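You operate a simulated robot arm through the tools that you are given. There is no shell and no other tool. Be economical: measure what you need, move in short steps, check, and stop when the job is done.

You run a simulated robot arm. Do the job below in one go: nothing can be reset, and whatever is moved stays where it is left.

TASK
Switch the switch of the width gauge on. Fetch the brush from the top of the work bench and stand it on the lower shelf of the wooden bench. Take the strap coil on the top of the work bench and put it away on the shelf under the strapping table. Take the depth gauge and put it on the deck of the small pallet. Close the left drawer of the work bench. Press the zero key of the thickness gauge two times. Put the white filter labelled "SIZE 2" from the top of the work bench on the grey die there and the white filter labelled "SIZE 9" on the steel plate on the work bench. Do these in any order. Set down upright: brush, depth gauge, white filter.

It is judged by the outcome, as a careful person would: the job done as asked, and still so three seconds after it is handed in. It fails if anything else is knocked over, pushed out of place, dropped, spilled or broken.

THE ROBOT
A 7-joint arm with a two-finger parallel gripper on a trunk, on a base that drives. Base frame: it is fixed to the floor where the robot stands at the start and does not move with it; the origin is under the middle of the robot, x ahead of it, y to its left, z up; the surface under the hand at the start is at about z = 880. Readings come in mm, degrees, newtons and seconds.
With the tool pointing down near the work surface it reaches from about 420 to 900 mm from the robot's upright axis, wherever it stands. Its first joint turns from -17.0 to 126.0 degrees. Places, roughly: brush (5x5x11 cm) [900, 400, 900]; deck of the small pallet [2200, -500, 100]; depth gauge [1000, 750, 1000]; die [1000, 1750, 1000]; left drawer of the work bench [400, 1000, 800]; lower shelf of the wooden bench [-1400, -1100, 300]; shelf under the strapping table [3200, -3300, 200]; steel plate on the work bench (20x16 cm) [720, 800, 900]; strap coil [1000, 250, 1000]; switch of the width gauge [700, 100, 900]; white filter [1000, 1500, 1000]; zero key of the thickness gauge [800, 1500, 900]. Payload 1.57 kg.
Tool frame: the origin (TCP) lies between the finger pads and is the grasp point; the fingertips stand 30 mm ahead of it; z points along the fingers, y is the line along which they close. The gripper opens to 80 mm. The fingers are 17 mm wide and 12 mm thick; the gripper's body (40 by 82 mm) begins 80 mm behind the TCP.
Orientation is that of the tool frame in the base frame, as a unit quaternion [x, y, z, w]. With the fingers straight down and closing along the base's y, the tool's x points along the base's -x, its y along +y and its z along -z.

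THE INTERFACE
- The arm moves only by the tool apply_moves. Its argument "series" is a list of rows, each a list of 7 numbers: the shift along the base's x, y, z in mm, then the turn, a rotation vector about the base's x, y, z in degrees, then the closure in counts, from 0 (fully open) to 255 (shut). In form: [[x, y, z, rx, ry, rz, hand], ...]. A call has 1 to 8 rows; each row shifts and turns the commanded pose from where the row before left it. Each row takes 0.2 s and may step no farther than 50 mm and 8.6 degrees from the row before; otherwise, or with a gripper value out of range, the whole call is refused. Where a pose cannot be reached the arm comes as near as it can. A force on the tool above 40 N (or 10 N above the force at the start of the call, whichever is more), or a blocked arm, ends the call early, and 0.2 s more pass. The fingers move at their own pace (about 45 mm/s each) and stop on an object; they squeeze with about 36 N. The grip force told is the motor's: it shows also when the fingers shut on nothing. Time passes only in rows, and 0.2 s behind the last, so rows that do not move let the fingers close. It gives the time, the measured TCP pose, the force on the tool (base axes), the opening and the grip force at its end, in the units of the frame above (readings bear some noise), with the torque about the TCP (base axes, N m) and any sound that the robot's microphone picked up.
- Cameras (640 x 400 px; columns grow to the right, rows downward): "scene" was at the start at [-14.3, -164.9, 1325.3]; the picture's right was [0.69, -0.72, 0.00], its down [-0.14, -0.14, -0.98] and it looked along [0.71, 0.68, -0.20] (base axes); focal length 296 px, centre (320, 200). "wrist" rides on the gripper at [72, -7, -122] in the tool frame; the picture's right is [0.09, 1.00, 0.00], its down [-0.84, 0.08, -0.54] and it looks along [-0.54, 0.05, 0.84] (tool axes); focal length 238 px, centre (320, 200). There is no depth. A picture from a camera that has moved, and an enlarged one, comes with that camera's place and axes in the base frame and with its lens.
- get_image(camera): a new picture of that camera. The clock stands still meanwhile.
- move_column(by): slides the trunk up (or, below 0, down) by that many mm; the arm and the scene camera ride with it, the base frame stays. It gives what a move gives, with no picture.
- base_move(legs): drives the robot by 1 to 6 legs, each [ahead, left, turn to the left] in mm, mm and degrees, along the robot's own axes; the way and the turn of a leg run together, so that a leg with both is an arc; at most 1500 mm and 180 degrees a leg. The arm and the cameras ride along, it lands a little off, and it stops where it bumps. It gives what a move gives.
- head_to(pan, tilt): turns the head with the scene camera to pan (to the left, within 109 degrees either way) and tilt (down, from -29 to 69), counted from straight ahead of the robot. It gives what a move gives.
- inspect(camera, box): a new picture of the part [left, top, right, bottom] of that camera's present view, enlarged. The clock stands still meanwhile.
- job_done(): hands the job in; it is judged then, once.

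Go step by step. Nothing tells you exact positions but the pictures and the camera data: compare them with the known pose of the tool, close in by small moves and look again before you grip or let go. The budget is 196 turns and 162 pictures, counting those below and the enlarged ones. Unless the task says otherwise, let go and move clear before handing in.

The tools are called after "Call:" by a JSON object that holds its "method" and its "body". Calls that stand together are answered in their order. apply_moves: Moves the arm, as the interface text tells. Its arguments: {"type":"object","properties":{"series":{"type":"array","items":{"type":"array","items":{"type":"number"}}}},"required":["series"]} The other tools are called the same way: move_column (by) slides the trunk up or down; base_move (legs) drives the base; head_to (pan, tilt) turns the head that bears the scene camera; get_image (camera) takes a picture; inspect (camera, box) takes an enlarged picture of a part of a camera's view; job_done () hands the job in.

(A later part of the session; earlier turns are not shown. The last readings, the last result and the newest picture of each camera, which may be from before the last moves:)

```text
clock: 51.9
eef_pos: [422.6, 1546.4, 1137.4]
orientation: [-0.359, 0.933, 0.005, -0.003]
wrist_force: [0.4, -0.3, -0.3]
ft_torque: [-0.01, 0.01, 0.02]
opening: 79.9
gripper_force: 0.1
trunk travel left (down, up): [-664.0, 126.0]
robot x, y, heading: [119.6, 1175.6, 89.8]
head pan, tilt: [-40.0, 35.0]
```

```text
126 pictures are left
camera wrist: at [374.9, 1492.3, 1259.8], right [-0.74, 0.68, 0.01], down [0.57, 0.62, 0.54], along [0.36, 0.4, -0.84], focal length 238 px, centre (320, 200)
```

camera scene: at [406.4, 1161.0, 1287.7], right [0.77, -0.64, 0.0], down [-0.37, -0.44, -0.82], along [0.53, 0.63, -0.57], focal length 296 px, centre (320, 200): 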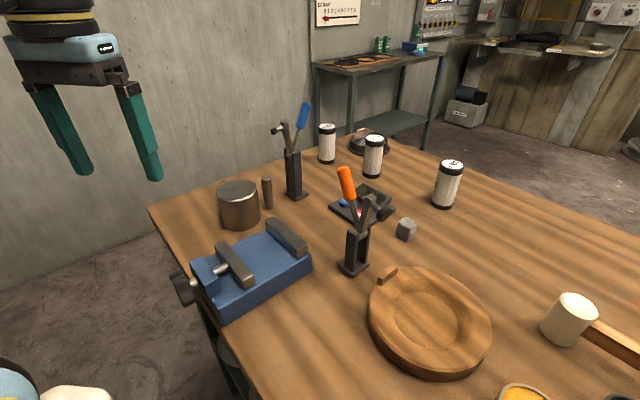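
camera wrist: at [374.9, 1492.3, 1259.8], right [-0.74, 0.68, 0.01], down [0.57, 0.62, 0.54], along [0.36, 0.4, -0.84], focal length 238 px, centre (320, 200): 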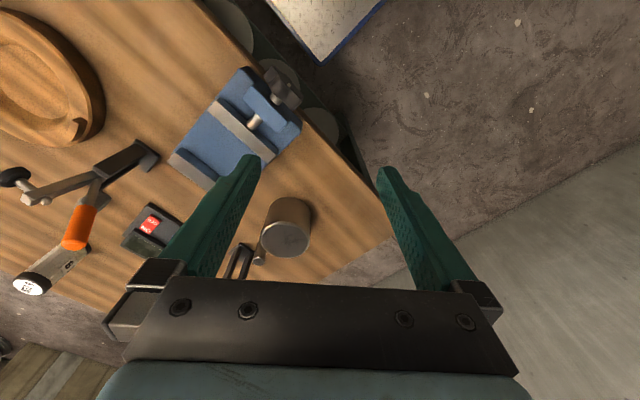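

Zoom on the filters, thickness gauge, and the die.

Call:
{"method": "inspect", "body": {"camera": "scene", "box": [310, 110, 480, 220]}}

Call:
{"method": "inspect", "body": {"camera": "wrist", "box": [80, 150, 240, 260]}}

```text
3.64 times, centred on (395, 165) of scene
camera zoom: at [406.4, 1161.0, 1287.7], right [0.77, -0.64, 0.0], down [-0.37, -0.44, -0.82], along [0.53, 0.63, -0.57], focal length 1075 px, centre (47, 327)
```

zoom: 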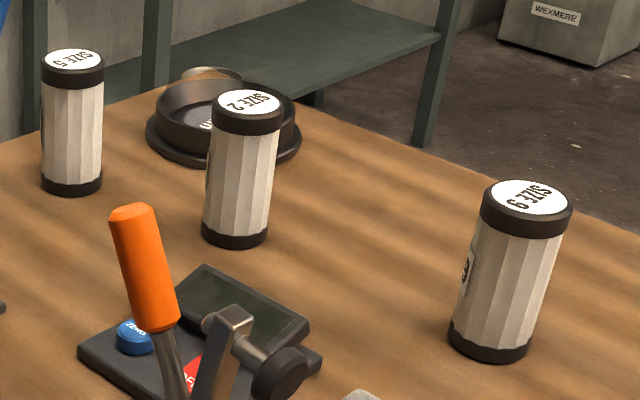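

```text
3.64 times, centred on (160, 205) of wrist
camera zoom: at [374.9, 1492.3, 1259.8], right [-0.74, 0.68, 0.01], down [0.57, 0.62, 0.54], along [0.36, 0.4, -0.84], focal length 867 px, centre (902, 182)
```

zoom: 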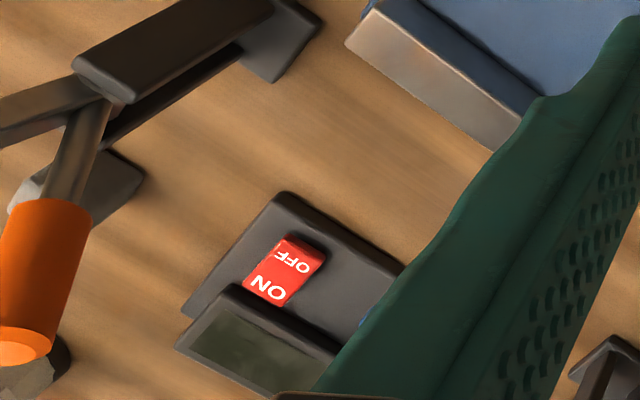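

SIZE 2 is at about [963, 1605], SIZE 9 at about [987, 1412]; the dark die ring is behind near the far corner. I drive a bit further along and closer.

Call:
{"method": "base_move", "body": {"legs": [[200, 0, 0]]}}

Call:
{"method": "base_move", "body": {"legs": [[0, -50, 0]]}}

Call:
{"method": "head_to", "body": {"pan": -50, "tilt": 35}}

Call:
{"method": "get_image", "body": {"camera": "scene"}}

```text
clock: 53.7
eef_pos: [420.9, 1742.2, 1137.4]
orientation: [-0.359, 0.933, 0.005, -0.003]
wrist_force: [0.3, 0.9, 0.7]
ft_torque: [0.03, -0.02, 0.05]
opening: 80.2
gripper_force: 0.1
trunk travel left (down, up): [-664.0, 126.0]
robot x, y, heading: [120.9, 1368.5, 89.8]
head pan, tilt: [-40.0, 35.0]
stopped in leg 1: the robot was blocked; the commanded pose is now the measured one
```

```text
clock: 54.4
eef_pos: [423.8, 1742.3, 1137.5]
orientation: [-0.358, 0.934, 0.004, -0.004]
wrist_force: [-0.4, 0.0, 0.1]
ft_torque: [0.01, -0.03, -0.02]
opening: 79.8
gripper_force: 0.1
trunk travel left (down, up): [-664.0, 126.0]
robot x, y, heading: [118.7, 1367.1, 89.7]
head pan, tilt: [-40.0, 35.0]
stopped in leg 1: the robot was blocked; the commanded pose is now the measured one
```

```text
clock: 55.1
eef_pos: [423.4, 1741.4, 1136.6]
orientation: [-0.357, 0.934, 0.004, -0.004]
wrist_force: [-0.4, -0.1, 0.0]
ft_torque: [0.02, -0.02, 0.02]
opening: 79.8
gripper_force: 0.0
trunk travel left (down, up): [-664.0, 126.0]
robot x, y, heading: [118.8, 1366.6, 89.6]
head pan, tilt: [-50.0, 35.0]
```

```text
123 pictures are left
camera scene: at [416.3, 1344.7, 1287.7], right [0.64, -0.77, 0.0], down [-0.44, -0.37, -0.82], along [0.63, 0.52, -0.57], focal length 296 px, centre (320, 200)
```

scene: 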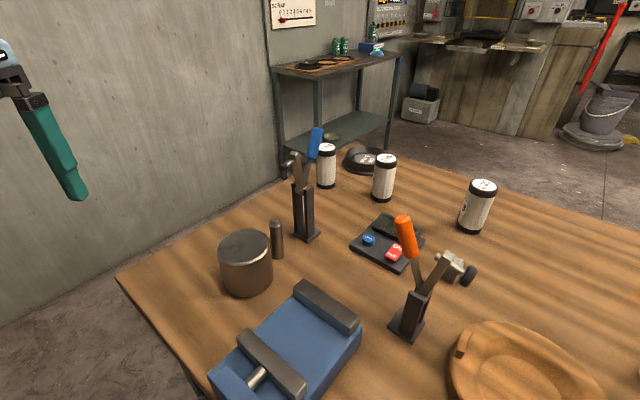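

Blocked slightly at this end of the bench. The zero key is at about [796, 1540, 905], between two clamps; I go to hover over it with the hand un-yawed.

Call:
{"method": "apply_moves", "body": {"series": [[0, -49, 10, 0, 0, -8, 255], [0, -49, 10, 0, 0, -8, 255], [0, -49, 0, 0, 0, -8, 255], [0, -49, 0, 0, 0, -8, 255], [45, -5, 0, 0, 0, -8, 255], [48, 0, 0, 0, 0, 0, 255], [48, 0, 0, 0, 0, 0, 255], [48, 0, 0, 0, 0, 0, 255]]}}

Call:
{"method": "apply_moves", "body": {"series": [[48, 0, 0, 0, 0, 0, 255], [48, 0, 0, 0, 0, 0, 255], [48, 0, 0, 0, 0, 0, 255], [38, 0, 0, 0, 0, 0, 255], [0, 0, 0, 0, 0, 0, 255]]}}

Call:
{"method": "get_image", "body": {"camera": "wrist"}}

Call:
{"method": "get_image", "body": {"camera": "scene"}}

```text
clock: 56.9
eef_pos: [652.6, 1572.1, 1067.6]
orientation: [-0.017, 1.0, 0.005, -0.001]
wrist_force: [-0.1, -0.4, -0.1]
ft_torque: [0.0, -0.02, -0.01]
opening: 0.0
gripper_force: 21.6
out of reach, approached as far as the arm can: row 1, 2, 3, 4
trunk travel left (down, up): [-664.0, 126.0]
robot x, y, heading: [120.4, 1370.4, 89.9]
head pan, tilt: [-50.0, 35.0]
```

```text
clock: 58.1
eef_pos: [834.1, 1570.7, 1067.3]
orientation: [-0.016, 1.0, 0.005, -0.002]
wrist_force: [0.1, 0.5, -0.8]
ft_torque: [-0.03, -0.01, 0.01]
opening: 0.1
gripper_force: 21.3
trunk travel left (down, up): [-664.0, 126.0]
robot x, y, heading: [123.9, 1369.4, 89.8]
head pan, tilt: [-50.0, 35.0]
```

```text
122 pictures are left
camera wrist: at [762.7, 1559.2, 1190.1], right [-0.13, 0.99, 0.01], down [0.84, 0.1, 0.54], along [0.53, 0.08, -0.84], focal length 238 px, centre (320, 200)
```

wrist: 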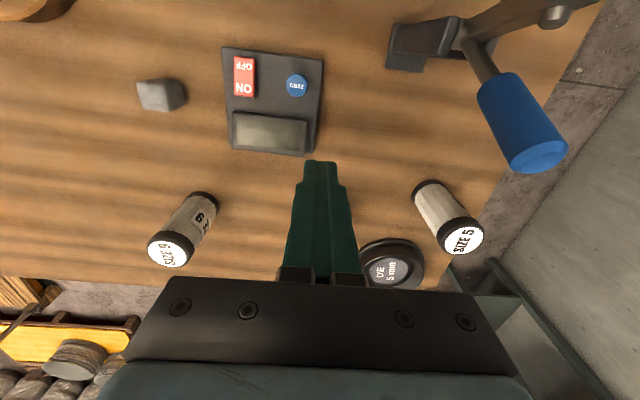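

```text
121 pictures are left
camera scene: at [416.3, 1344.7, 1287.8], right [0.64, -0.77, 0.0], down [-0.44, -0.37, -0.82], along [0.63, 0.52, -0.57], focal length 296 px, centre (320, 200)
```

scene: 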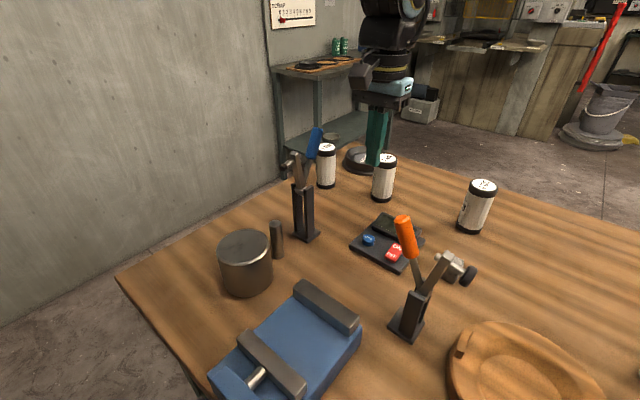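

The key shows at about [798, 1541, 905]. Align above it and descend.

Call:
{"method": "apply_moves", "body": {"series": [[-18, -15, 0, 0, 0, 0, 255], [-18, -15, 0, 0, 0, 0, 255], [0, 0, -40, 0, 0, 0, 255], [0, 0, -40, 0, 0, 0, 255], [0, 0, -20, 0, 0, 0, 255], [0, 0, 0, 0, 0, 0, 255]]}}

Call:
{"method": "get_image", "body": {"camera": "wrist"}}

Call:
{"method": "inspect", "body": {"camera": "scene", "box": [280, 110, 500, 280]}}

```text
clock: 59.5
eef_pos: [798.0, 1540.6, 967.0]
orientation: [-0.016, 1.0, 0.005, -0.001]
wrist_force: [-0.1, -0.1, 0.4]
ft_torque: [-0.04, 0.01, 0.02]
opening: 0.0
gripper_force: 21.3
trunk travel left (down, up): [-664.0, 126.0]
robot x, y, heading: [121.5, 1368.8, 89.8]
head pan, tilt: [-50.0, 35.0]
```

```text
120 pictures are left
camera wrist: at [725.6, 1529.2, 1089.1], right [-0.13, 0.99, 0.01], down [0.84, 0.1, 0.54], along [0.54, 0.08, -0.84], focal length 238 px, centre (320, 200)
```

wrist: 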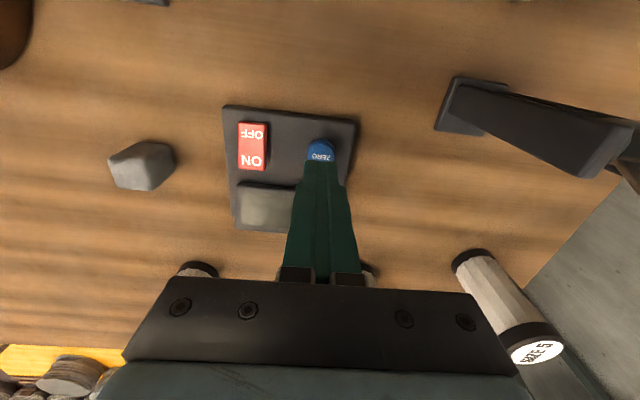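

```text
2.35 times, centred on (390, 195) of scene
camera zoom: at [416.4, 1344.7, 1287.8], right [0.64, -0.77, 0.0], down [-0.44, -0.37, -0.82], along [0.63, 0.52, -0.57], focal length 695 px, centre (155, 212)
```

zoom: 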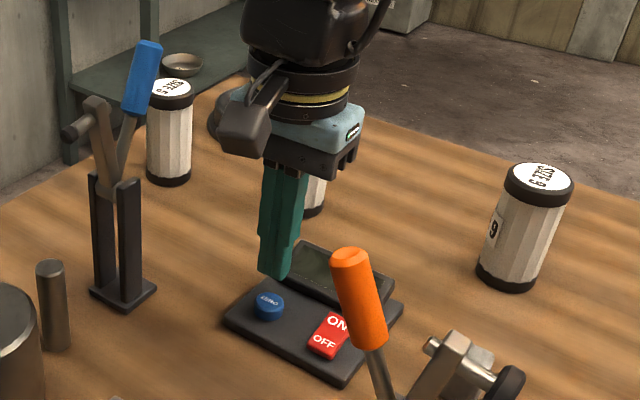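

Tip is over the key. Press gently, and see the force/sound.

Call:
{"method": "apply_moves", "body": {"series": [[-2, 0, -20, 0, 0, 0, 255], [0, 0, -6, 0, 0, 0, 255], [0, 0, -4, 0, 0, 0, 255]]}}

Call:
{"method": "inspect", "body": {"camera": "wrist", "box": [210, 90, 430, 230]}}

```text
clock: 60.3
eef_pos: [795.9, 1540.1, 936.3]
orientation: [-0.017, 1.0, 0.005, -0.001]
wrist_force: [-0.2, 0.7, 0.3]
ft_torque: [0.01, 0.02, 0.01]
opening: 0.1
gripper_force: 22.3
trunk travel left (down, up): [-664.0, 126.0]
robot x, y, heading: [118.7, 1369.6, 89.5]
head pan, tilt: [-50.0, 35.0]
```

```text
2.86 times, centred on (320, 160) of wrist
camera zoom: at [723.9, 1528.7, 1059.3], right [-0.13, 0.99, 0.01], down [0.83, 0.1, 0.54], along [0.54, 0.08, -0.84], focal length 681 px, centre (320, 314)
```

zoom: 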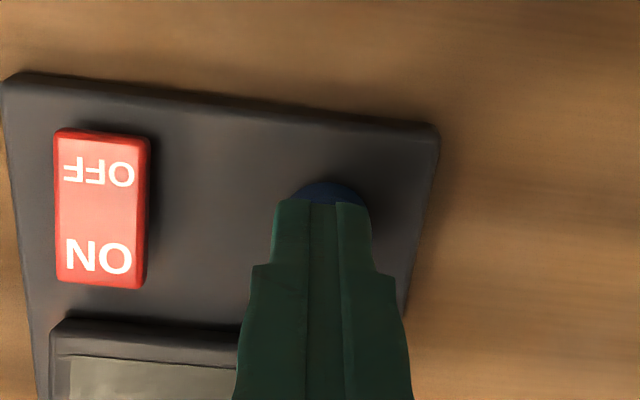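

Right over the key; press.

Call:
{"method": "apply_moves", "body": {"series": [[0, 0, -3, 0, 0, 0, 255], [0, 0, -3, 0, 0, 0, 255], [0, 0, -3, 0, 0, 0, 255]]}}

```text
clock: 61.1
eef_pos: [796.1, 1539.9, 929.4]
orientation: [-0.017, 1.0, 0.005, -0.001]
wrist_force: [-1.3, -0.7, 11.5]
ft_torque: [-0.02, 0.0, -0.02]
opening: 0.0
gripper_force: 21.2
trunk travel left (down, up): [-664.0, 126.0]
robot x, y, heading: [123.4, 1368.9, 89.5]
head pan, tilt: [-50.0, 35.0]
heard: click
```

A click was heard: one press. Release fully and check.

Call:
{"method": "apply_moves", "body": {"series": [[0, 0, 6, 0, 0, 0, 255], [0, 0, 8, 0, 0, 0, 255], [0, 0, 0, 0, 0, 0, 255]]}}

Call:
{"method": "apply_moves", "body": {"series": [[0, 0, -6, 0, 0, 0, 255], [0, 0, -5, 0, 0, 0, 255], [0, 0, -3, 0, 0, 0, 255]]}}

```text
clock: 61.9
eef_pos: [795.0, 1539.8, 940.9]
orientation: [-0.016, 1.0, 0.006, -0.002]
wrist_force: [-0.2, 0.3, -0.1]
ft_torque: [0.0, -0.01, 0.02]
opening: 0.2
gripper_force: 21.5
trunk travel left (down, up): [-664.0, 126.0]
robot x, y, heading: [126.1, 1369.8, 89.6]
head pan, tilt: [-50.0, 35.0]
```

```text
clock: 62.7
eef_pos: [794.8, 1538.7, 927.7]
orientation: [-0.016, 1.0, 0.005, 0.0]
wrist_force: [-7.4, -2.3, 18.2]
ft_torque: [-0.05, 0.22, -0.01]
opening: 0.1
gripper_force: 21.3
trunk travel left (down, up): [-664.0, 126.0]
robot x, y, heading: [118.3, 1372.1, 89.6]
head pan, tilt: [-50.0, 35.0]
heard: click
```

Second click: key pressed twice. Lift away by the way I came.

Call:
{"method": "apply_moves", "body": {"series": [[0, 0, 20, 0, 0, 0, 255], [0, 5, 45, 0, 0, 0, 255], [0, 10, 45, 0, 0, 0, 255], [0, 10, 30, 0, 0, 0, 255], [-48, 0, 0, 0, 0, 0, 255], [-48, 0, 0, 0, 0, 0, 255], [-48, 0, 0, 0, 0, 0, 255], [-48, 0, 0, 0, 0, 0, 255]]}}

Call:
{"method": "apply_moves", "body": {"series": [[-48, 0, 0, 0, 0, 0, 255], [-48, 0, 0, 0, 0, 0, 0], [-35, 0, 0, 0, 0, 0, 0]]}}

Call:
{"method": "base_move", "body": {"legs": [[-30, 60, 0], [-1000, 0, 0.5]]}}

Call:
{"method": "get_image", "body": {"camera": "scene"}}

```text
clock: 64.5
eef_pos: [604.6, 1566.2, 1067.3]
orientation: [-0.016, 1.0, 0.006, -0.002]
wrist_force: [0.1, 0.6, 0.0]
ft_torque: [0.0, 0.05, 0.0]
opening: 0.0
gripper_force: 21.4
trunk travel left (down, up): [-664.0, 126.0]
robot x, y, heading: [123.7, 1370.2, 89.8]
head pan, tilt: [-50.0, 35.0]
```

```text
clock: 65.3
eef_pos: [474.5, 1566.6, 1066.4]
orientation: [-0.018, 1.0, 0.005, -0.002]
wrist_force: [0.5, -0.2, 1.6]
ft_torque: [0.0, 0.03, 0.0]
opening: 49.6
gripper_force: 0.0
trunk travel left (down, up): [-664.0, 126.0]
robot x, y, heading: [120.9, 1367.4, 89.6]
head pan, tilt: [-50.0, 35.0]
```

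```text
clock: 71.1
eef_pos: [407.6, 525.8, 1067.2]
orientation: [-0.013, 1.0, 0.004, -0.001]
wrist_force: [0.4, 0.0, 0.9]
ft_torque: [0.0, -0.01, -0.03]
opening: 79.9
gripper_force: 0.2
trunk travel left (down, up): [-664.0, 126.0]
robot x, y, heading: [49.8, 327.8, 89.2]
head pan, tilt: [-50.0, 35.0]
```

```text
117 pictures are left
camera scene: at [347.7, 304.2, 1287.7], right [0.63, -0.78, 0.0], down [-0.44, -0.36, -0.82], along [0.64, 0.52, -0.57], focal length 296 px, centre (320, 200)
```

scene: 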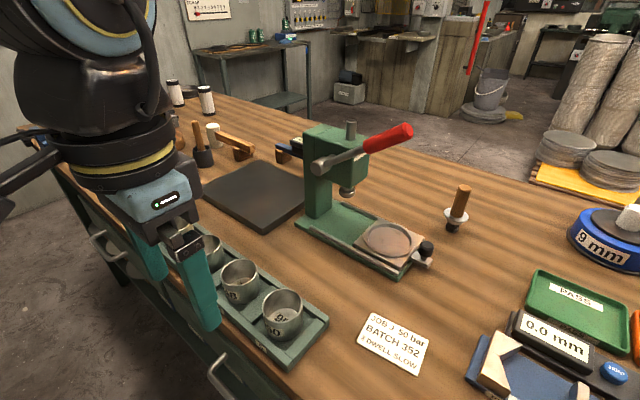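

Line up for the brush: sidle right and back a little.

Call:
{"method": "base_move", "body": {"legs": [[-80, -75, 0.8]]}}

Call:
{"method": "apply_moves", "body": {"series": [[40, -20, 5, 0, 0, 0, 0], [45, -10, 0, 0, 0, 0, 0], [48, -10, 0, 0, 0, 0, 0], [48, 0, 0, 0, 0, 0, 0], [45, 0, 0, 0, 0, 0, 0], [0, 0, 0, 0, 0, 0, 0]]}}

Call:
{"method": "get_image", "body": {"camera": "scene"}}

Call:
{"method": "get_image", "body": {"camera": "wrist"}}

```text
clock: 72.3
eef_pos: [478.4, 450.8, 1065.5]
orientation: [-0.019, 1.0, 0.006, -0.001]
wrist_force: [0.1, -0.7, -0.8]
ft_torque: [0.0, 0.0, 0.0]
opening: 79.9
gripper_force: 0.1
trunk travel left (down, up): [-664.0, 126.0]
robot x, y, heading: [127.0, 250.6, 90.0]
head pan, tilt: [-50.0, 35.0]
```

```text
clock: 73.4
eef_pos: [653.6, 406.2, 1069.2]
orientation: [-0.022, 1.0, 0.004, -0.016]
wrist_force: [-17.1, -5.5, 3.8]
ft_torque: [0.55, -1.51, 0.4]
opening: 79.9
gripper_force: 0.0
trunk travel left (down, up): [-664.0, 126.0]
robot x, y, heading: [127.7, 253.4, 90.3]
head pan, tilt: [-50.0, 35.0]
stopped in row 5: the force on the tool passed its limit at 93 N (the readings are from after the stop); the commanded pose is now the measured one
```

```text
116 pictures are left
camera scene: at [421.1, 227.9, 1288.1], right [0.64, -0.77, 0.0], down [-0.44, -0.37, -0.82], along [0.63, 0.53, -0.57], focal length 296 px, centre (320, 200)
```

scene: 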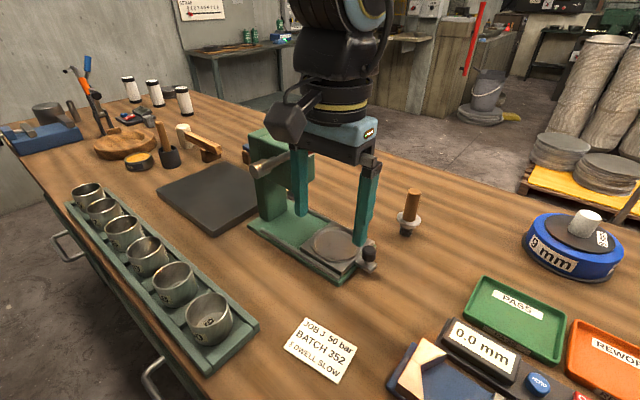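

```text
115 pictures are left
camera wrist: at [585.8, 395.3, 1193.2], right [-0.13, 0.99, 0.01], down [0.85, 0.11, 0.52], along [0.51, 0.08, -0.86], focal length 238 px, centre (320, 200)
```

wrist: 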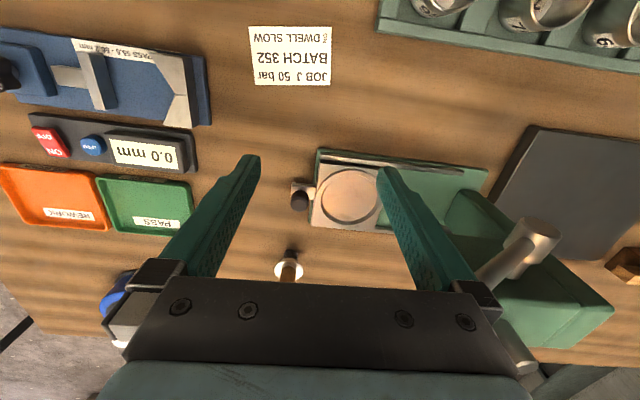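

I touched the press lever — back off straight away and check nothing shifted.

Call:
{"method": "apply_moves", "body": {"series": [[-40, -5, 0, 0, 0, 0, 0], [-40, -10, 0, 0, 0, 0, 0], [-30, -40, 0, 0, 0, 0, 0], [0, -45, 0, 0, 0, 0, 0], [0, -45, 0, 0, 0, 0, 0]]}}

Call:
{"method": "get_image", "body": {"camera": "scene"}}

```text
clock: 74.6
eef_pos: [546.7, 264.1, 1066.1]
orientation: [-0.021, 1.0, 0.005, -0.014]
wrist_force: [-0.6, 0.5, 0.8]
ft_torque: [0.0, -0.02, 0.03]
opening: 80.2
gripper_force: 0.0
trunk travel left (down, up): [-664.0, 126.0]
robot x, y, heading: [125.4, 252.0, 90.1]
head pan, tilt: [-50.0, 35.0]
```

```text
114 pictures are left
camera scene: at [422.2, 228.6, 1287.8], right [0.64, -0.77, 0.0], down [-0.44, -0.37, -0.82], along [0.63, 0.53, -0.57], focal length 296 px, centre (320, 200)
```

scene: 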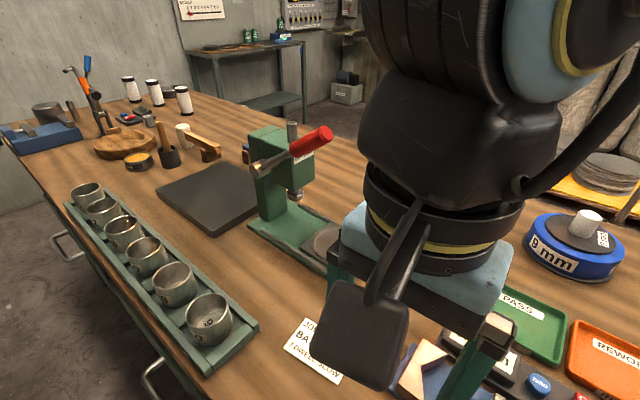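

The press looks unmoved. I'll approach the brush from further back (smaller y), away from the press lever at about [685, 438, 1152].

Call:
{"method": "base_move", "body": {"legs": [[-190, 0, 0]]}}

Call:
{"method": "apply_moves", "body": {"series": [[40, 15, 0, 0, 0, -8, 0], [45, 15, 0, 0, 0, -8, 0], [45, 15, 0, 0, 0, -8, 0], [45, 15, 0, 0, 0, 0, 0], [0, 0, 0, 0, 0, 0, 0]]}}

Call:
{"method": "get_image", "body": {"camera": "scene"}}

Call:
{"method": "get_image", "body": {"camera": "wrist"}}

```text
clock: 76.1
eef_pos: [546.9, 72.2, 1065.9]
orientation: [-0.021, 1.0, 0.005, -0.014]
wrist_force: [-1.1, 0.3, -0.5]
ft_torque: [-0.01, 0.0, -0.03]
opening: 80.0
gripper_force: 0.1
trunk travel left (down, up): [-664.0, 126.0]
robot x, y, heading: [128.1, 65.3, 89.6]
head pan, tilt: [-50.0, 35.0]
```

```text
clock: 77.3
eef_pos: [721.1, 136.8, 1066.0]
orientation: [0.188, 0.982, 0.007, -0.013]
wrist_force: [-0.6, 0.6, 0.6]
ft_torque: [-0.02, -0.01, 0.0]
opening: 79.9
gripper_force: 0.1
trunk travel left (down, up): [-664.0, 126.0]
robot x, y, heading: [126.4, 62.3, 89.9]
head pan, tilt: [-50.0, 35.0]
```

```text
113 pictures are left
camera scene: at [422.0, 39.5, 1287.7], right [0.64, -0.77, 0.0], down [-0.44, -0.37, -0.82], along [0.63, 0.52, -0.57], focal length 296 px, centre (320, 200)
```

scene: 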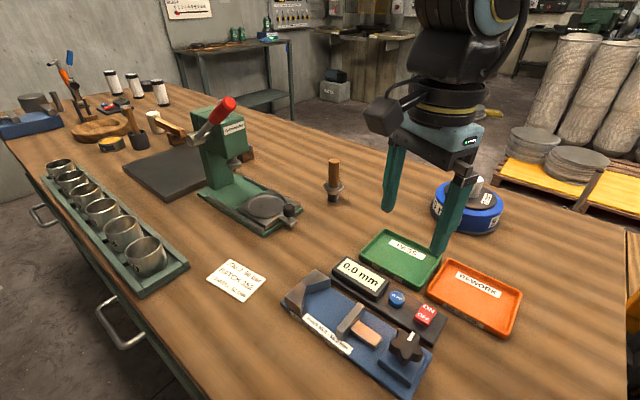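

```text
112 pictures are left
camera wrist: at [654.5, 154.0, 1190.8], right [0.28, 0.96, 0.01], down [0.82, -0.25, 0.52], along [0.5, -0.14, -0.85], focal length 238 px, centre (320, 200)
```

wrist: 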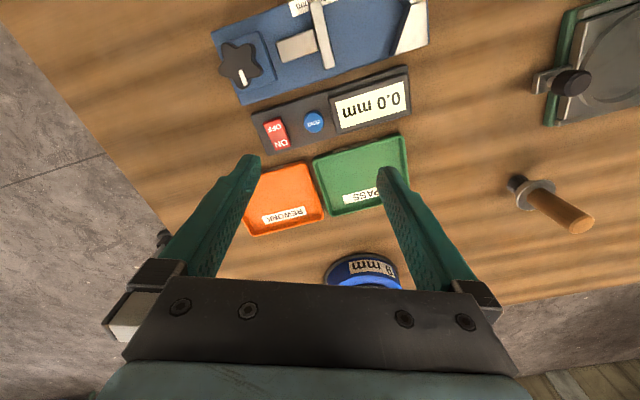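

Brush stands at about [886, 385], handle top z≈987. Move above it in steps.

Call:
{"method": "apply_moves", "body": {"series": [[25, 40, 0, 0, 0, 0, 0], [25, 40, 0, 0, 0, 0, 0], [25, 40, 0, 0, 0, 0, 0], [25, 40, -8, 0, 0, 0, 0], [25, 40, -8, 0, 0, 0, 0], [0, 0, 0, 0, 0, 0, 0]]}}

Call:
{"method": "get_image", "body": {"camera": "wrist"}}

Call:
{"method": "get_image", "body": {"camera": "scene"}}

```text
clock: 78.7
eef_pos: [850.5, 335.8, 1047.9]
orientation: [0.188, 0.982, 0.007, -0.012]
wrist_force: [0.6, 1.3, 0.8]
ft_torque: [0.0, -0.02, -0.01]
opening: 80.1
gripper_force: 0.0
trunk travel left (down, up): [-664.0, 126.0]
robot x, y, heading: [125.4, 62.2, 89.6]
head pan, tilt: [-50.0, 35.0]
```

```text
111 pictures are left
camera wrist: at [783.6, 353.9, 1171.5], right [0.28, 0.96, 0.01], down [0.82, -0.25, 0.52], along [0.5, -0.14, -0.85], focal length 238 px, centre (320, 200)
```

wrist: 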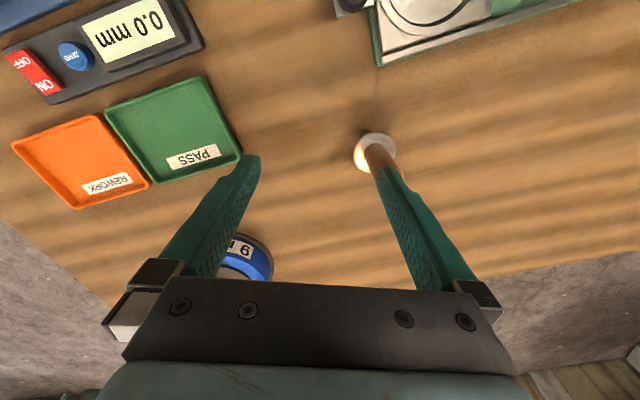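

```text
110 pictures are left
camera scene: at [422.1, 39.5, 1287.7], right [0.64, -0.77, 0.0], down [-0.44, -0.37, -0.82], along [0.63, 0.52, -0.57], focal length 296 px, centre (320, 200)
```

scene: 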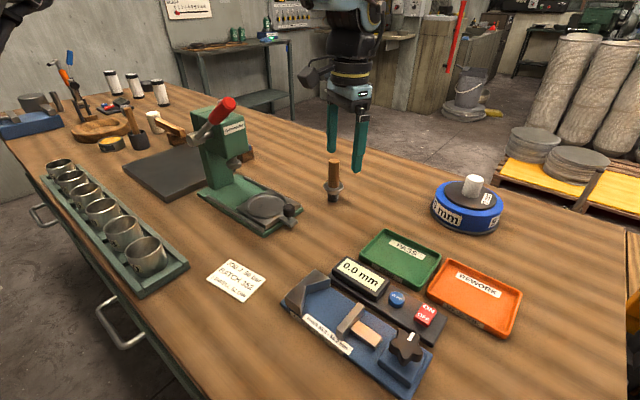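

Handle axis ≈ [891, 387]. Move over it and look again.

Call:
{"method": "apply_moves", "body": {"series": [[20, 26, 0, 0, 0, 0, 0], [20, 26, 0, 0, 0, 0, 0], [0, 0, 0, 0, 0, 0, 0]]}}

Call:
{"method": "get_image", "body": {"camera": "wrist"}}

Call:
{"method": "inspect", "body": {"camera": "scene", "box": [260, 60, 440, 220]}}

```text
clock: 79.5
eef_pos: [888.8, 386.7, 1048.1]
orientation: [0.188, 0.982, 0.008, -0.012]
wrist_force: [0.1, 0.3, 0.1]
ft_torque: [0.01, 0.02, 0.01]
opening: 80.1
gripper_force: 0.1
trunk travel left (down, up): [-664.0, 126.0]
robot x, y, heading: [127.5, 64.2, 89.7]
head pan, tilt: [-50.0, 35.0]
```

```text
109 pictures are left
camera wrist: at [822.0, 404.8, 1172.3], right [0.28, 0.96, 0.01], down [0.82, -0.25, 0.52], along [0.5, -0.14, -0.85], focal length 238 px, centre (320, 200)
```

wrist: 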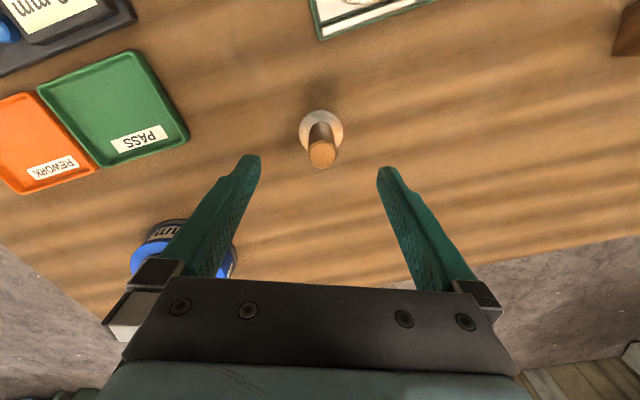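

```text
2.50 times, centred on (350, 140) of scene
camera zoom: at [422.1, 39.5, 1287.7], right [0.64, -0.77, 0.0], down [-0.44, -0.37, -0.82], along [0.63, 0.52, -0.57], focal length 739 px, centre (245, 350)
```

zoom: 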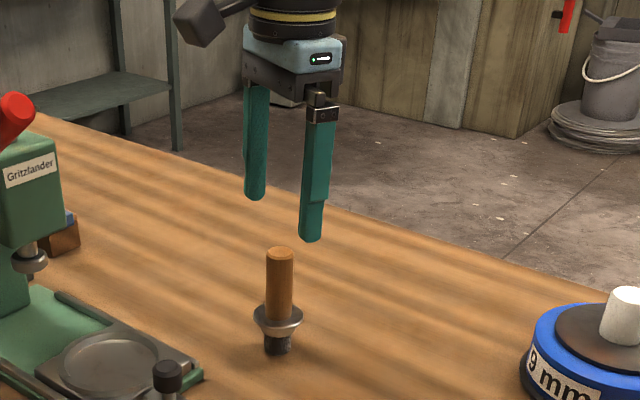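

Well centred. Descend onto the handle and grip.

Call:
{"method": "apply_moves", "body": {"series": [[1, 0, -40, 0, 0, 0, 0], [0, 0, -30, 0, 0, 0, 0], [0, 0, -14, 0, 0, 0, 0], [0, 0, 0, 0, 0, 0, 255], [0, 0, 0, 0, 0, 0, 255], [0, 0, 0, 0, 0, 0, 255], [0, 0, 0, 0, 0, 0, 255]]}}

Call:
{"method": "inspect", "body": {"camera": "scene", "box": [260, 60, 440, 220]}}

```text
clock: 81.1
eef_pos: [889.8, 386.7, 965.9]
orientation: [0.188, 0.982, 0.008, -0.013]
wrist_force: [-0.3, -0.7, 0.4]
ft_torque: [-0.01, 0.02, 0.01]
opening: 24.1
gripper_force: 19.3
trunk travel left (down, up): [-664.0, 126.0]
robot x, y, heading: [128.0, 64.4, 90.0]
head pan, tilt: [-50.0, 35.0]
```

```text
2.50 times, centred on (350, 140) of scene
camera zoom: at [422.1, 39.5, 1287.7], right [0.64, -0.77, 0.0], down [-0.44, -0.37, -0.82], along [0.63, 0.52, -0.57], focal length 739 px, centre (245, 350)
```

zoom: 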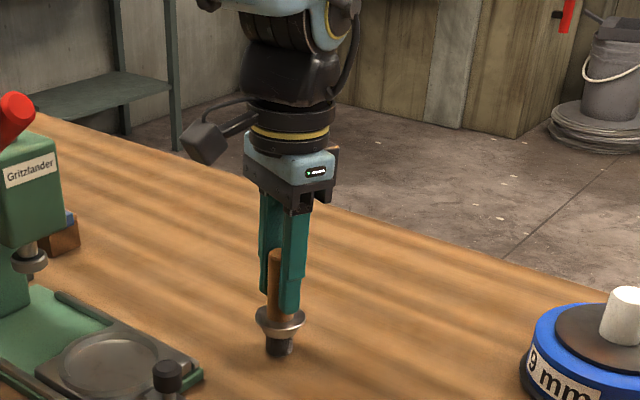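

Gripped. Lift and retract the way I came.

Call:
{"method": "apply_moves", "body": {"series": [[0, 0, 45, 0, 0, 0, 255], [-10, -15, 40, 0, 0, 0, 255], [-25, -40, 15, 0, 0, 0, 255], [-25, -40, 0, 0, 0, 0, 255], [-25, -40, 0, 0, 0, 0, 255], [-30, -38, 0, 0, 0, 0, 255], [-35, -30, 0, 0, 0, 0, 255], [-40, -20, 0, 0, 0, 0, 255]]}}

Call:
{"method": "apply_moves", "body": {"series": [[-45, -15, 0, 0, 0, 0, 255], [-45, 0, 0, 0, 0, 0, 255], [-45, 0, 0, 0, 0, 0, 255], [-45, 10, 0, 0, 0, 0, 255], [-45, 20, 0, 0, 0, 0, 255], [-45, 20, 0, 0, 0, 0, 255]]}}

Call:
{"method": "get_image", "body": {"camera": "scene"}}

```text
clock: 82.9
eef_pos: [699.3, 162.6, 1065.7]
orientation: [0.187, 0.982, 0.007, -0.013]
wrist_force: [0.3, 0.4, -1.0]
ft_torque: [0.0, 0.04, 0.0]
opening: 23.7
gripper_force: 36.0
trunk travel left (down, up): [-664.0, 126.0]
robot x, y, heading: [125.9, 62.3, 89.7]
head pan, tilt: [-50.0, 35.0]
```

```text
clock: 84.3
eef_pos: [464.7, 190.7, 1066.1]
orientation: [0.189, 0.982, 0.008, -0.014]
wrist_force: [-0.5, -0.9, -1.2]
ft_torque: [0.12, 0.0, 0.0]
opening: 23.5
gripper_force: 36.1
out of reach, approached as far as the arm can: row 6
trunk travel left (down, up): [-664.0, 126.0]
robot x, y, heading: [128.9, 64.6, 89.8]
head pan, tilt: [-50.0, 35.0]
```

```text
106 pictures are left
camera scene: at [422.2, 38.8, 1287.6], right [0.64, -0.77, 0.0], down [-0.44, -0.37, -0.82], along [0.63, 0.53, -0.57], focal length 296 px, centre (320, 200)
```

scene: 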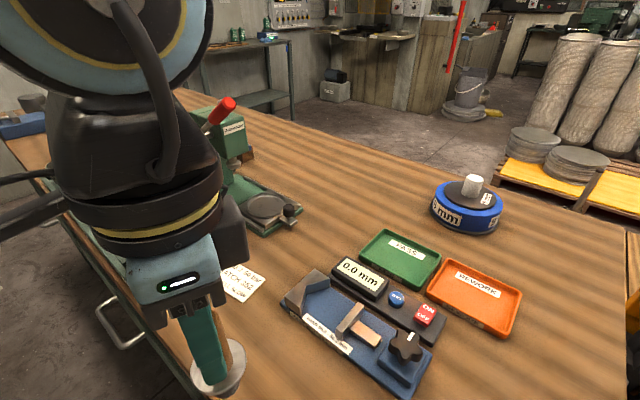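

Brush is held. Drive over to the wooden bench: back away from the work bench, turn round, and go to its front.

Call:
{"method": "base_move", "body": {"legs": [[0, 520, 0], [0, 0, 180], [1150, 0, 0]]}}

Call:
{"method": "head_to", "body": {"pan": -60, "tilt": 35}}

Call:
{"method": "get_image", "body": {"camera": "scene"}}

```text
clock: 100.0
eef_pos: [-789.5, -1178.0, 1065.1]
orientation: [0.977, -0.213, 0.013, 0.007]
wrist_force: [0.3, 0.1, 0.3]
ft_torque: [0.03, 0.0, -0.03]
opening: 23.8
gripper_force: 36.0
trunk travel left (down, up): [-664.0, 126.0]
robot x, y, heading: [-445.2, -1063.7, -92.7]
head pan, tilt: [-50.0, 35.0]
```

```text
clock: 100.7
eef_pos: [-789.6, -1176.8, 1065.1]
orientation: [0.977, -0.212, 0.014, 0.007]
wrist_force: [-0.8, 0.7, -0.8]
ft_torque: [0.01, -0.01, 0.0]
opening: 23.3
gripper_force: 35.9
trunk travel left (down, up): [-664.0, 126.0]
robot x, y, heading: [-443.7, -1063.7, -93.1]
head pan, tilt: [-60.0, 35.0]
```

```text
105 pictures are left
camera scene: at [-750.8, -1013.8, 1287.7], right [-0.46, 0.89, 0.0], down [0.51, 0.26, -0.82], along [-0.73, -0.37, -0.57], focal length 296 px, centre (320, 200)
```

scene: 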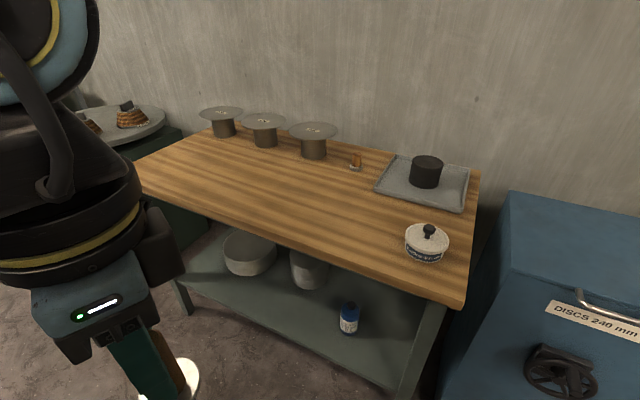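

The bench top overhangs the shelf, so I'll need a tilted grip. I'll set the brush down on the free front area of this top, regrasp it with the fingers slanted, then place it on the shelf at about [-1300, -1390, 300].

Call:
{"method": "base_move", "body": {"legs": [[0, -90, 3]]}}

Call:
{"method": "apply_moves", "body": {"series": [[-45, -5, 0, 0, 0, 0, 255], [-45, -15, 0, 0, 0, 0, 255], [-45, -15, 0, 0, 0, 0, 255], [-45, -20, 0, 0, 0, 0, 255], [-45, -20, 0, 0, 0, 0, 255], [-40, -20, 0, 0, 0, 0, 255], [-40, -15, 0, 0, 0, 0, 255], [0, 0, 0, 0, 0, 0, 255]]}}

Call:
{"method": "get_image", "body": {"camera": "scene"}}

Call:
{"method": "get_image", "body": {"camera": "wrist"}}

```text
clock: 101.8
eef_pos: [-872.7, -1193.3, 1064.8]
orientation: [0.983, -0.185, 0.013, 0.008]
wrist_force: [-0.4, -0.2, -0.8]
ft_torque: [0.01, -0.04, 0.03]
opening: 23.7
gripper_force: 35.7
trunk travel left (down, up): [-664.0, 126.0]
robot x, y, heading: [-534.2, -1064.8, -89.8]
head pan, tilt: [-60.0, 35.0]
```

```text
clock: 103.6
eef_pos: [-1178.9, -1302.2, 1065.2]
orientation: [0.983, -0.186, 0.012, 0.008]
wrist_force: [-0.2, 0.6, 0.4]
ft_torque: [0.02, 0.05, -0.03]
opening: 23.6
gripper_force: 35.7
trunk travel left (down, up): [-664.0, 126.0]
robot x, y, heading: [-534.3, -1063.2, -89.4]
head pan, tilt: [-60.0, 35.0]
```

```text
104 pictures are left
camera scene: at [-843.0, -1028.4, 1287.7], right [-0.5, 0.86, 0.0], down [0.5, 0.29, -0.82], along [-0.71, -0.41, -0.57], focal length 296 px, centre (320, 200)
```

scene: 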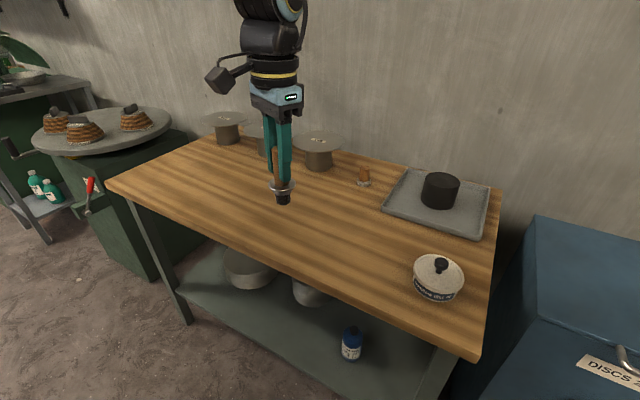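

```text
103 pictures are left
camera wrist: at [-1112.1, -1320.1, 1190.3], right [-0.28, -0.96, 0.01], down [-0.82, 0.24, 0.52], along [-0.5, 0.13, -0.85], focal length 238 px, centre (320, 200)
```

wrist: 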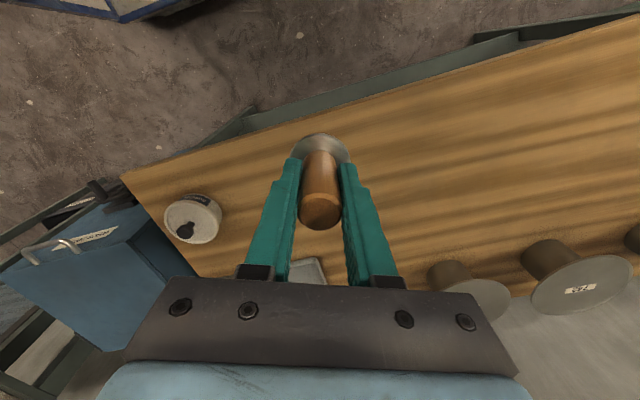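

The top's front edge is at about x = -1180, so I move further in before setting down; then lower slowly.

Call:
{"method": "apply_moves", "body": {"series": [[-45, -10, 0, 0, 0, 0, 255], [-40, -10, 0, 0, 0, 0, 255], [0, 0, -45, 0, 0, 0, 255], [0, 0, -30, 0, 0, 0, 255], [0, 0, 0, 0, 0, 0, 255]]}}

Call:
{"method": "inspect", "body": {"camera": "scene", "box": [200, 60, 400, 240]}}

Call:
{"method": "get_image", "body": {"camera": "wrist"}}

```text
clock: 104.8
eef_pos: [-1265.0, -1323.3, 990.4]
orientation: [0.983, -0.185, 0.014, 0.007]
wrist_force: [-0.5, 0.6, -1.1]
ft_torque: [0.0, 0.0, -0.04]
opening: 23.6
gripper_force: 35.3
trunk travel left (down, up): [-664.0, 126.0]
robot x, y, heading: [-534.1, -1060.1, -89.7]
head pan, tilt: [-60.0, 35.0]
```

```text
2.22 times, centred on (300, 150) of scene
camera zoom: at [-843.1, -1028.3, 1287.7], right [-0.5, 0.86, 0.0], down [0.5, 0.29, -0.82], along [-0.71, -0.41, -0.57], focal length 657 px, centre (364, 311)
```

zoom: 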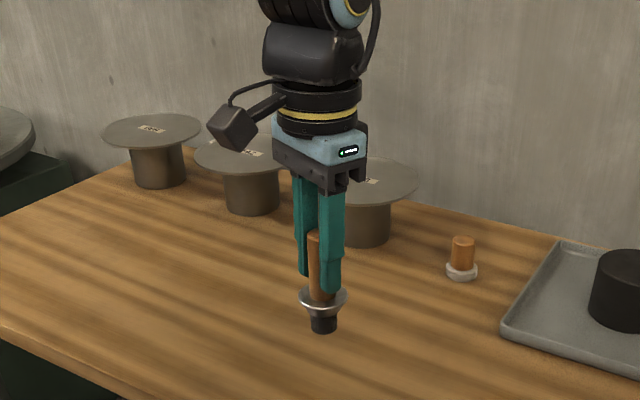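

```text
101 pictures are left
camera wrist: at [-1198.1, -1339.9, 1115.2], right [-0.28, -0.96, 0.01], down [-0.82, 0.24, 0.52], along [-0.5, 0.13, -0.86], focal length 238 px, centre (320, 200)
```

wrist: 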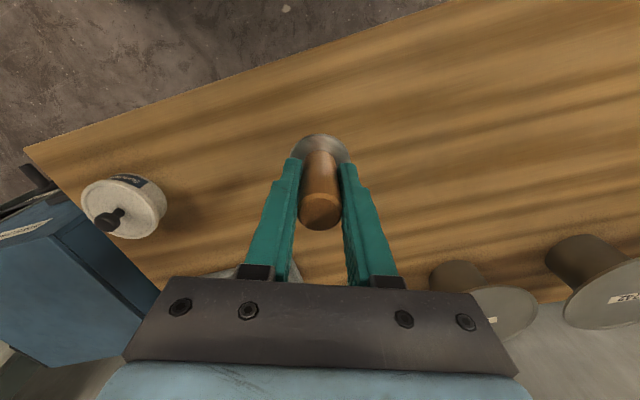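

Lower until contact.

Call:
{"method": "apply_moves", "body": {"series": [[0, 0, -10, 0, 0, 0, 255], [0, 0, -5, 0, 0, 0, 255], [0, 0, -4, 0, 0, 0, 255], [0, 0, -3, 0, 0, 0, 255]]}}

```text
clock: 105.8
eef_pos: [-1263.0, -1323.3, 969.1]
orientation: [0.983, -0.184, 0.013, 0.007]
wrist_force: [-0.5, 0.4, -0.5]
ft_torque: [0.02, 0.02, -0.01]
opening: 23.6
gripper_force: 35.3
trunk travel left (down, up): [-664.0, 126.0]
robot x, y, heading: [-534.3, -1065.7, -89.8]
head pan, tilt: [-60.0, 35.0]
```

Call:
{"method": "apply_moves", "body": {"series": [[0, 0, -3, 0, 0, 0, 255], [0, 0, -2, 0, 0, 0, 255], [0, 0, -2, 0, 0, 0, 255]]}}

Call:
{"method": "inspect", "body": {"camera": "scene", "box": [240, 130, 360, 240]}}

```text
clock: 106.6
eef_pos: [-1263.7, -1323.5, 961.8]
orientation: [0.983, -0.185, 0.014, 0.007]
wrist_force: [-0.1, -0.1, -0.6]
ft_torque: [0.0, 0.02, 0.0]
opening: 23.5
gripper_force: 35.3
trunk travel left (down, up): [-664.0, 126.0]
robot x, y, heading: [-534.6, -1068.5, -89.8]
head pan, tilt: [-60.0, 35.0]
```

```text
3.64 times, centred on (300, 185) of scene
camera zoom: at [-843.1, -1028.4, 1287.7], right [-0.5, 0.86, 0.0], down [0.5, 0.29, -0.82], along [-0.71, -0.41, -0.57], focal length 1075 px, centre (393, 254)
```

zoom: 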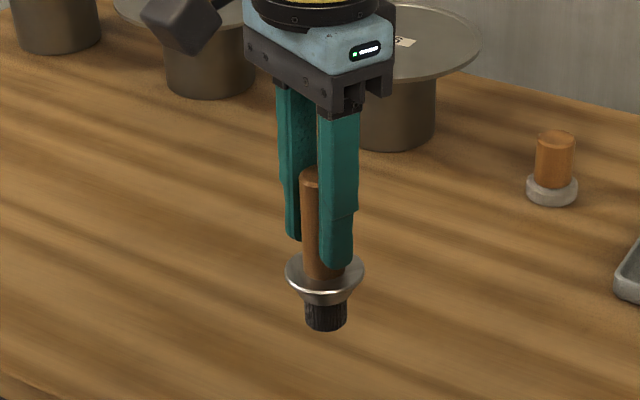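

Still above the wood; continue carefully.

Call:
{"method": "apply_moves", "body": {"series": [[0, 0, -3, 0, 0, 0, 255], [0, 0, -3, 0, 0, 0, 255], [0, 0, -3, 0, 0, 0, 255]]}}

Call:
{"method": "apply_moves", "body": {"series": [[0, 0, -2, 0, 0, 0, 255], [0, 0, -2, 0, 0, 0, 255]]}}

```text
clock: 107.4
eef_pos: [-1263.2, -1323.3, 951.9]
orientation: [0.983, -0.185, 0.013, 0.007]
wrist_force: [0.4, 0.4, -0.4]
ft_torque: [-0.05, 0.03, -0.02]
opening: 23.3
gripper_force: 35.6
trunk travel left (down, up): [-664.0, 126.0]
robot x, y, heading: [-531.0, -1063.3, -89.6]
head pan, tilt: [-60.0, 35.0]
```

```text
clock: 108.0
eef_pos: [-1263.3, -1324.2, 948.9]
orientation: [0.983, -0.184, 0.013, 0.007]
wrist_force: [-0.1, 0.0, -1.0]
ft_torque: [0.02, 0.02, 0.0]
opening: 23.5
gripper_force: 35.6
trunk travel left (down, up): [-664.0, 126.0]
robot x, y, heading: [-533.9, -1061.1, -89.7]
head pan, tilt: [-60.0, 35.0]
```

Call:
{"method": "apply_moves", "body": {"series": [[0, 0, -2, 0, 0, 0, 255], [0, 0, -2, 0, 0, 0, 255], [0, 0, -2, 0, 0, 0, 255]]}}

Call:
{"method": "apply_moves", "body": {"series": [[0, 0, -2, 0, 0, 0, 255], [0, 0, -2, 0, 0, 0, 255]]}}

Call:
{"method": "inspect", "body": {"camera": "scene", "box": [240, 130, 360, 240]}}

```text
clock: 108.8
eef_pos: [-1264.6, -1323.1, 942.1]
orientation: [0.983, -0.185, 0.013, 0.007]
wrist_force: [0.7, 0.6, -0.1]
ft_torque: [-0.02, -0.01, 0.0]
opening: 23.3
gripper_force: 36.0
trunk travel left (down, up): [-664.0, 126.0]
robot x, y, heading: [-532.3, -1066.0, -90.0]
head pan, tilt: [-60.0, 35.0]
```

```text
clock: 109.4
eef_pos: [-1264.2, -1323.2, 937.5]
orientation: [0.983, -0.185, 0.014, 0.006]
wrist_force: [-0.2, -0.5, -1.1]
ft_torque: [-0.02, 0.02, -0.06]
opening: 23.5
gripper_force: 36.1
trunk travel left (down, up): [-664.0, 126.0]
robot x, y, heading: [-537.7, -1063.5, -89.7]
head pan, tilt: [-60.0, 35.0]
```

```text
3.64 times, centred on (300, 185) of scene
camera zoom: at [-843.1, -1028.4, 1287.7], right [-0.5, 0.86, 0.0], down [0.5, 0.29, -0.82], along [-0.71, -0.41, -0.57], focal length 1075 px, centre (393, 254)
```

zoom: 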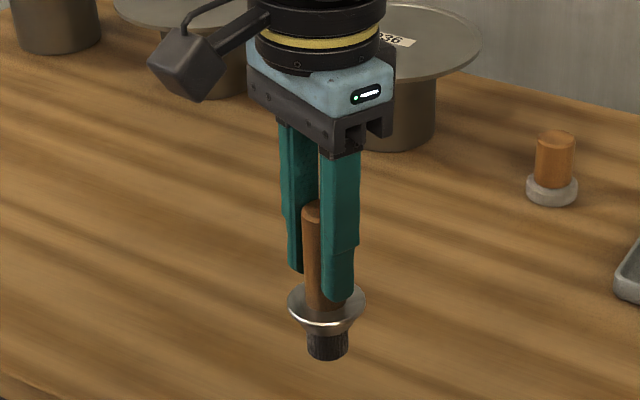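

By triangulation this top is at about z = 790, so I lower further.

Call:
{"method": "apply_moves", "body": {"series": [[0, 0, -25, 0, 0, 0, 255], [0, 0, -15, 0, 0, 0, 255], [0, 0, -5, 0, 0, 0, 255], [0, 0, -4, 0, 0, 0, 255]]}}

Call:
{"method": "apply_moves", "body": {"series": [[0, 0, -3, 0, 0, 0, 255], [0, 0, -3, 0, 0, 0, 255]]}}

Call:
{"method": "inspect", "body": {"camera": "scene", "box": [240, 150, 360, 260]}}

```text
clock: 110.4
eef_pos: [-1262.7, -1323.7, 888.7]
orientation: [0.983, -0.185, 0.013, 0.007]
wrist_force: [-0.4, 0.3, -0.2]
ft_torque: [0.03, 0.0, 0.0]
opening: 23.1
gripper_force: 35.6
trunk travel left (down, up): [-664.0, 126.0]
robot x, y, heading: [-533.5, -1062.9, -89.7]
head pan, tilt: [-60.0, 35.0]
```

```text
clock: 111.0
eef_pos: [-1263.9, -1323.6, 884.5]
orientation: [0.983, -0.186, 0.013, 0.007]
wrist_force: [3.1, -0.1, 8.4]
ft_torque: [0.1, -0.27, 0.0]
opening: 23.4
gripper_force: 35.6
trunk travel left (down, up): [-664.0, 126.0]
robot x, y, heading: [-534.8, -1064.0, -89.7]
head pan, tilt: [-60.0, 35.0]
```

```text
3.64 times, centred on (300, 205) of scene
camera zoom: at [-842.7, -1028.3, 1288.0], right [-0.5, 0.86, 0.0], down [0.5, 0.29, -0.82], along [-0.71, -0.41, -0.57], focal length 1075 px, centre (393, 182)
```

zoom: 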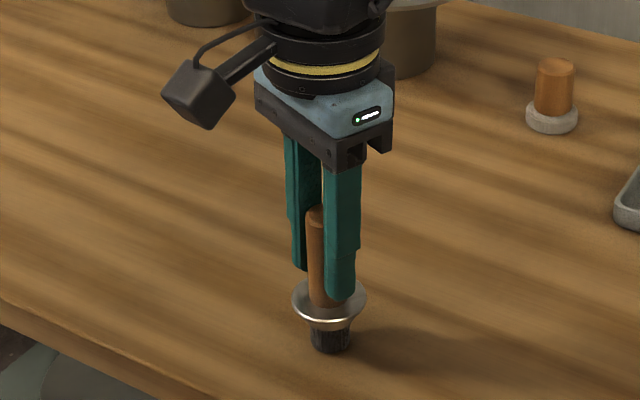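

Contact at TCP 884.5 (top at about z 799). Release, rise, then re-orient the fingers: square to the bench and slanted 60° forward.

Call:
{"method": "apply_moves", "body": {"series": [[0, 0, 1, 0, 0, 0, 0], [0, 0, 0, 0, 0, 0, 0], [0, 0, 0, 0, 0, 0, 0], [0, 0, 30, 0, 0, 0, 0], [0, 0, 40, 0, 0, 0, 0], [0, 0, 25, 0, 0, 0, 0]]}}

Call:
{"method": "apply_moves", "body": {"series": [[15, 0, 0, 0, 0, 8, 0], [15, 0, 0, 0, 0, 8, 0], [15, 0, 0, 0, 0, 5.4, 0], [10, 0, 0, 0, 8, 0, 0], [10, 0, 0, 0, 8, 0, 0], [10, 0, 0, 0, 8, 0, 0], [10, 0, 0, 0, 8, 0, 0], [10, 0, -5, 0, 8, 0, 0]]}}

Call:
{"method": "apply_moves", "body": {"series": [[0, 0, -15, 0, 8, 0, 0], [0, 0, -20, 0, 8, 0, 0], [0, 0, 0, 0, 4, 0, 0], [0, 0, 0, 0, 0, 0, 0]]}}

Call:
{"method": "get_image", "body": {"camera": "scene"}}

Call:
{"method": "get_image", "body": {"camera": "wrist"}}

```text
clock: 112.4
eef_pos: [-1262.2, -1323.7, 977.8]
orientation: [0.983, -0.185, 0.014, 0.006]
wrist_force: [0.7, -0.2, -0.6]
ft_torque: [-0.02, 0.0, -0.03]
opening: 79.9
gripper_force: 0.1
trunk travel left (down, up): [-664.0, 126.0]
robot x, y, heading: [-533.0, -1063.3, -89.8]
head pan, tilt: [-60.0, 35.0]
```

```text
clock: 114.2
eef_pos: [-1167.3, -1323.9, 973.7]
orientation: [0.944, 0.001, -0.329, 0.005]
wrist_force: [-0.1, 0.6, 0.3]
ft_torque: [-0.01, 0.02, 0.03]
opening: 80.1
gripper_force: 0.1
trunk travel left (down, up): [-664.0, 126.0]
robot x, y, heading: [-535.4, -1066.9, -89.7]
head pan, tilt: [-60.0, 35.0]
```

```text
clock: 115.2
eef_pos: [-1167.2, -1323.6, 937.6]
orientation: [0.873, 0.003, -0.487, 0.004]
wrist_force: [-0.1, 0.6, 0.2]
ft_torque: [0.0, -0.03, 0.01]
opening: 79.9
gripper_force: 0.2
trunk travel left (down, up): [-664.0, 126.0]
robot x, y, heading: [-532.1, -1064.5, -90.2]
head pan, tilt: [-60.0, 35.0]
```

```text
97 pictures are left
camera scene: at [-843.1, -1028.3, 1287.7], right [-0.5, 0.86, 0.0], down [0.5, 0.29, -0.82], along [-0.71, -0.41, -0.57], focal length 296 px, centre (320, 200)
```

scene: 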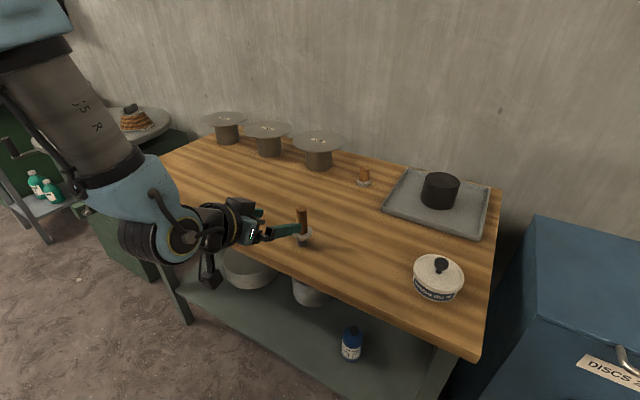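

```text
96 pictures are left
camera wrist: at [-1026.8, -1316.3, 942.1], right [0.06, -1.0, -0.07], down [0.02, -0.07, 1.0], along [-1.0, -0.06, 0.02], focal length 238 px, centre (320, 200)
```

wrist: 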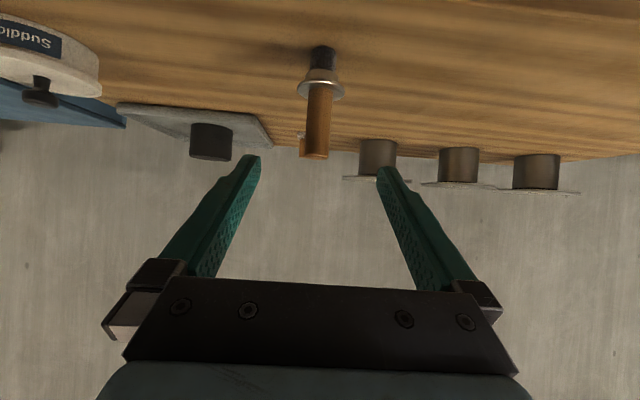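

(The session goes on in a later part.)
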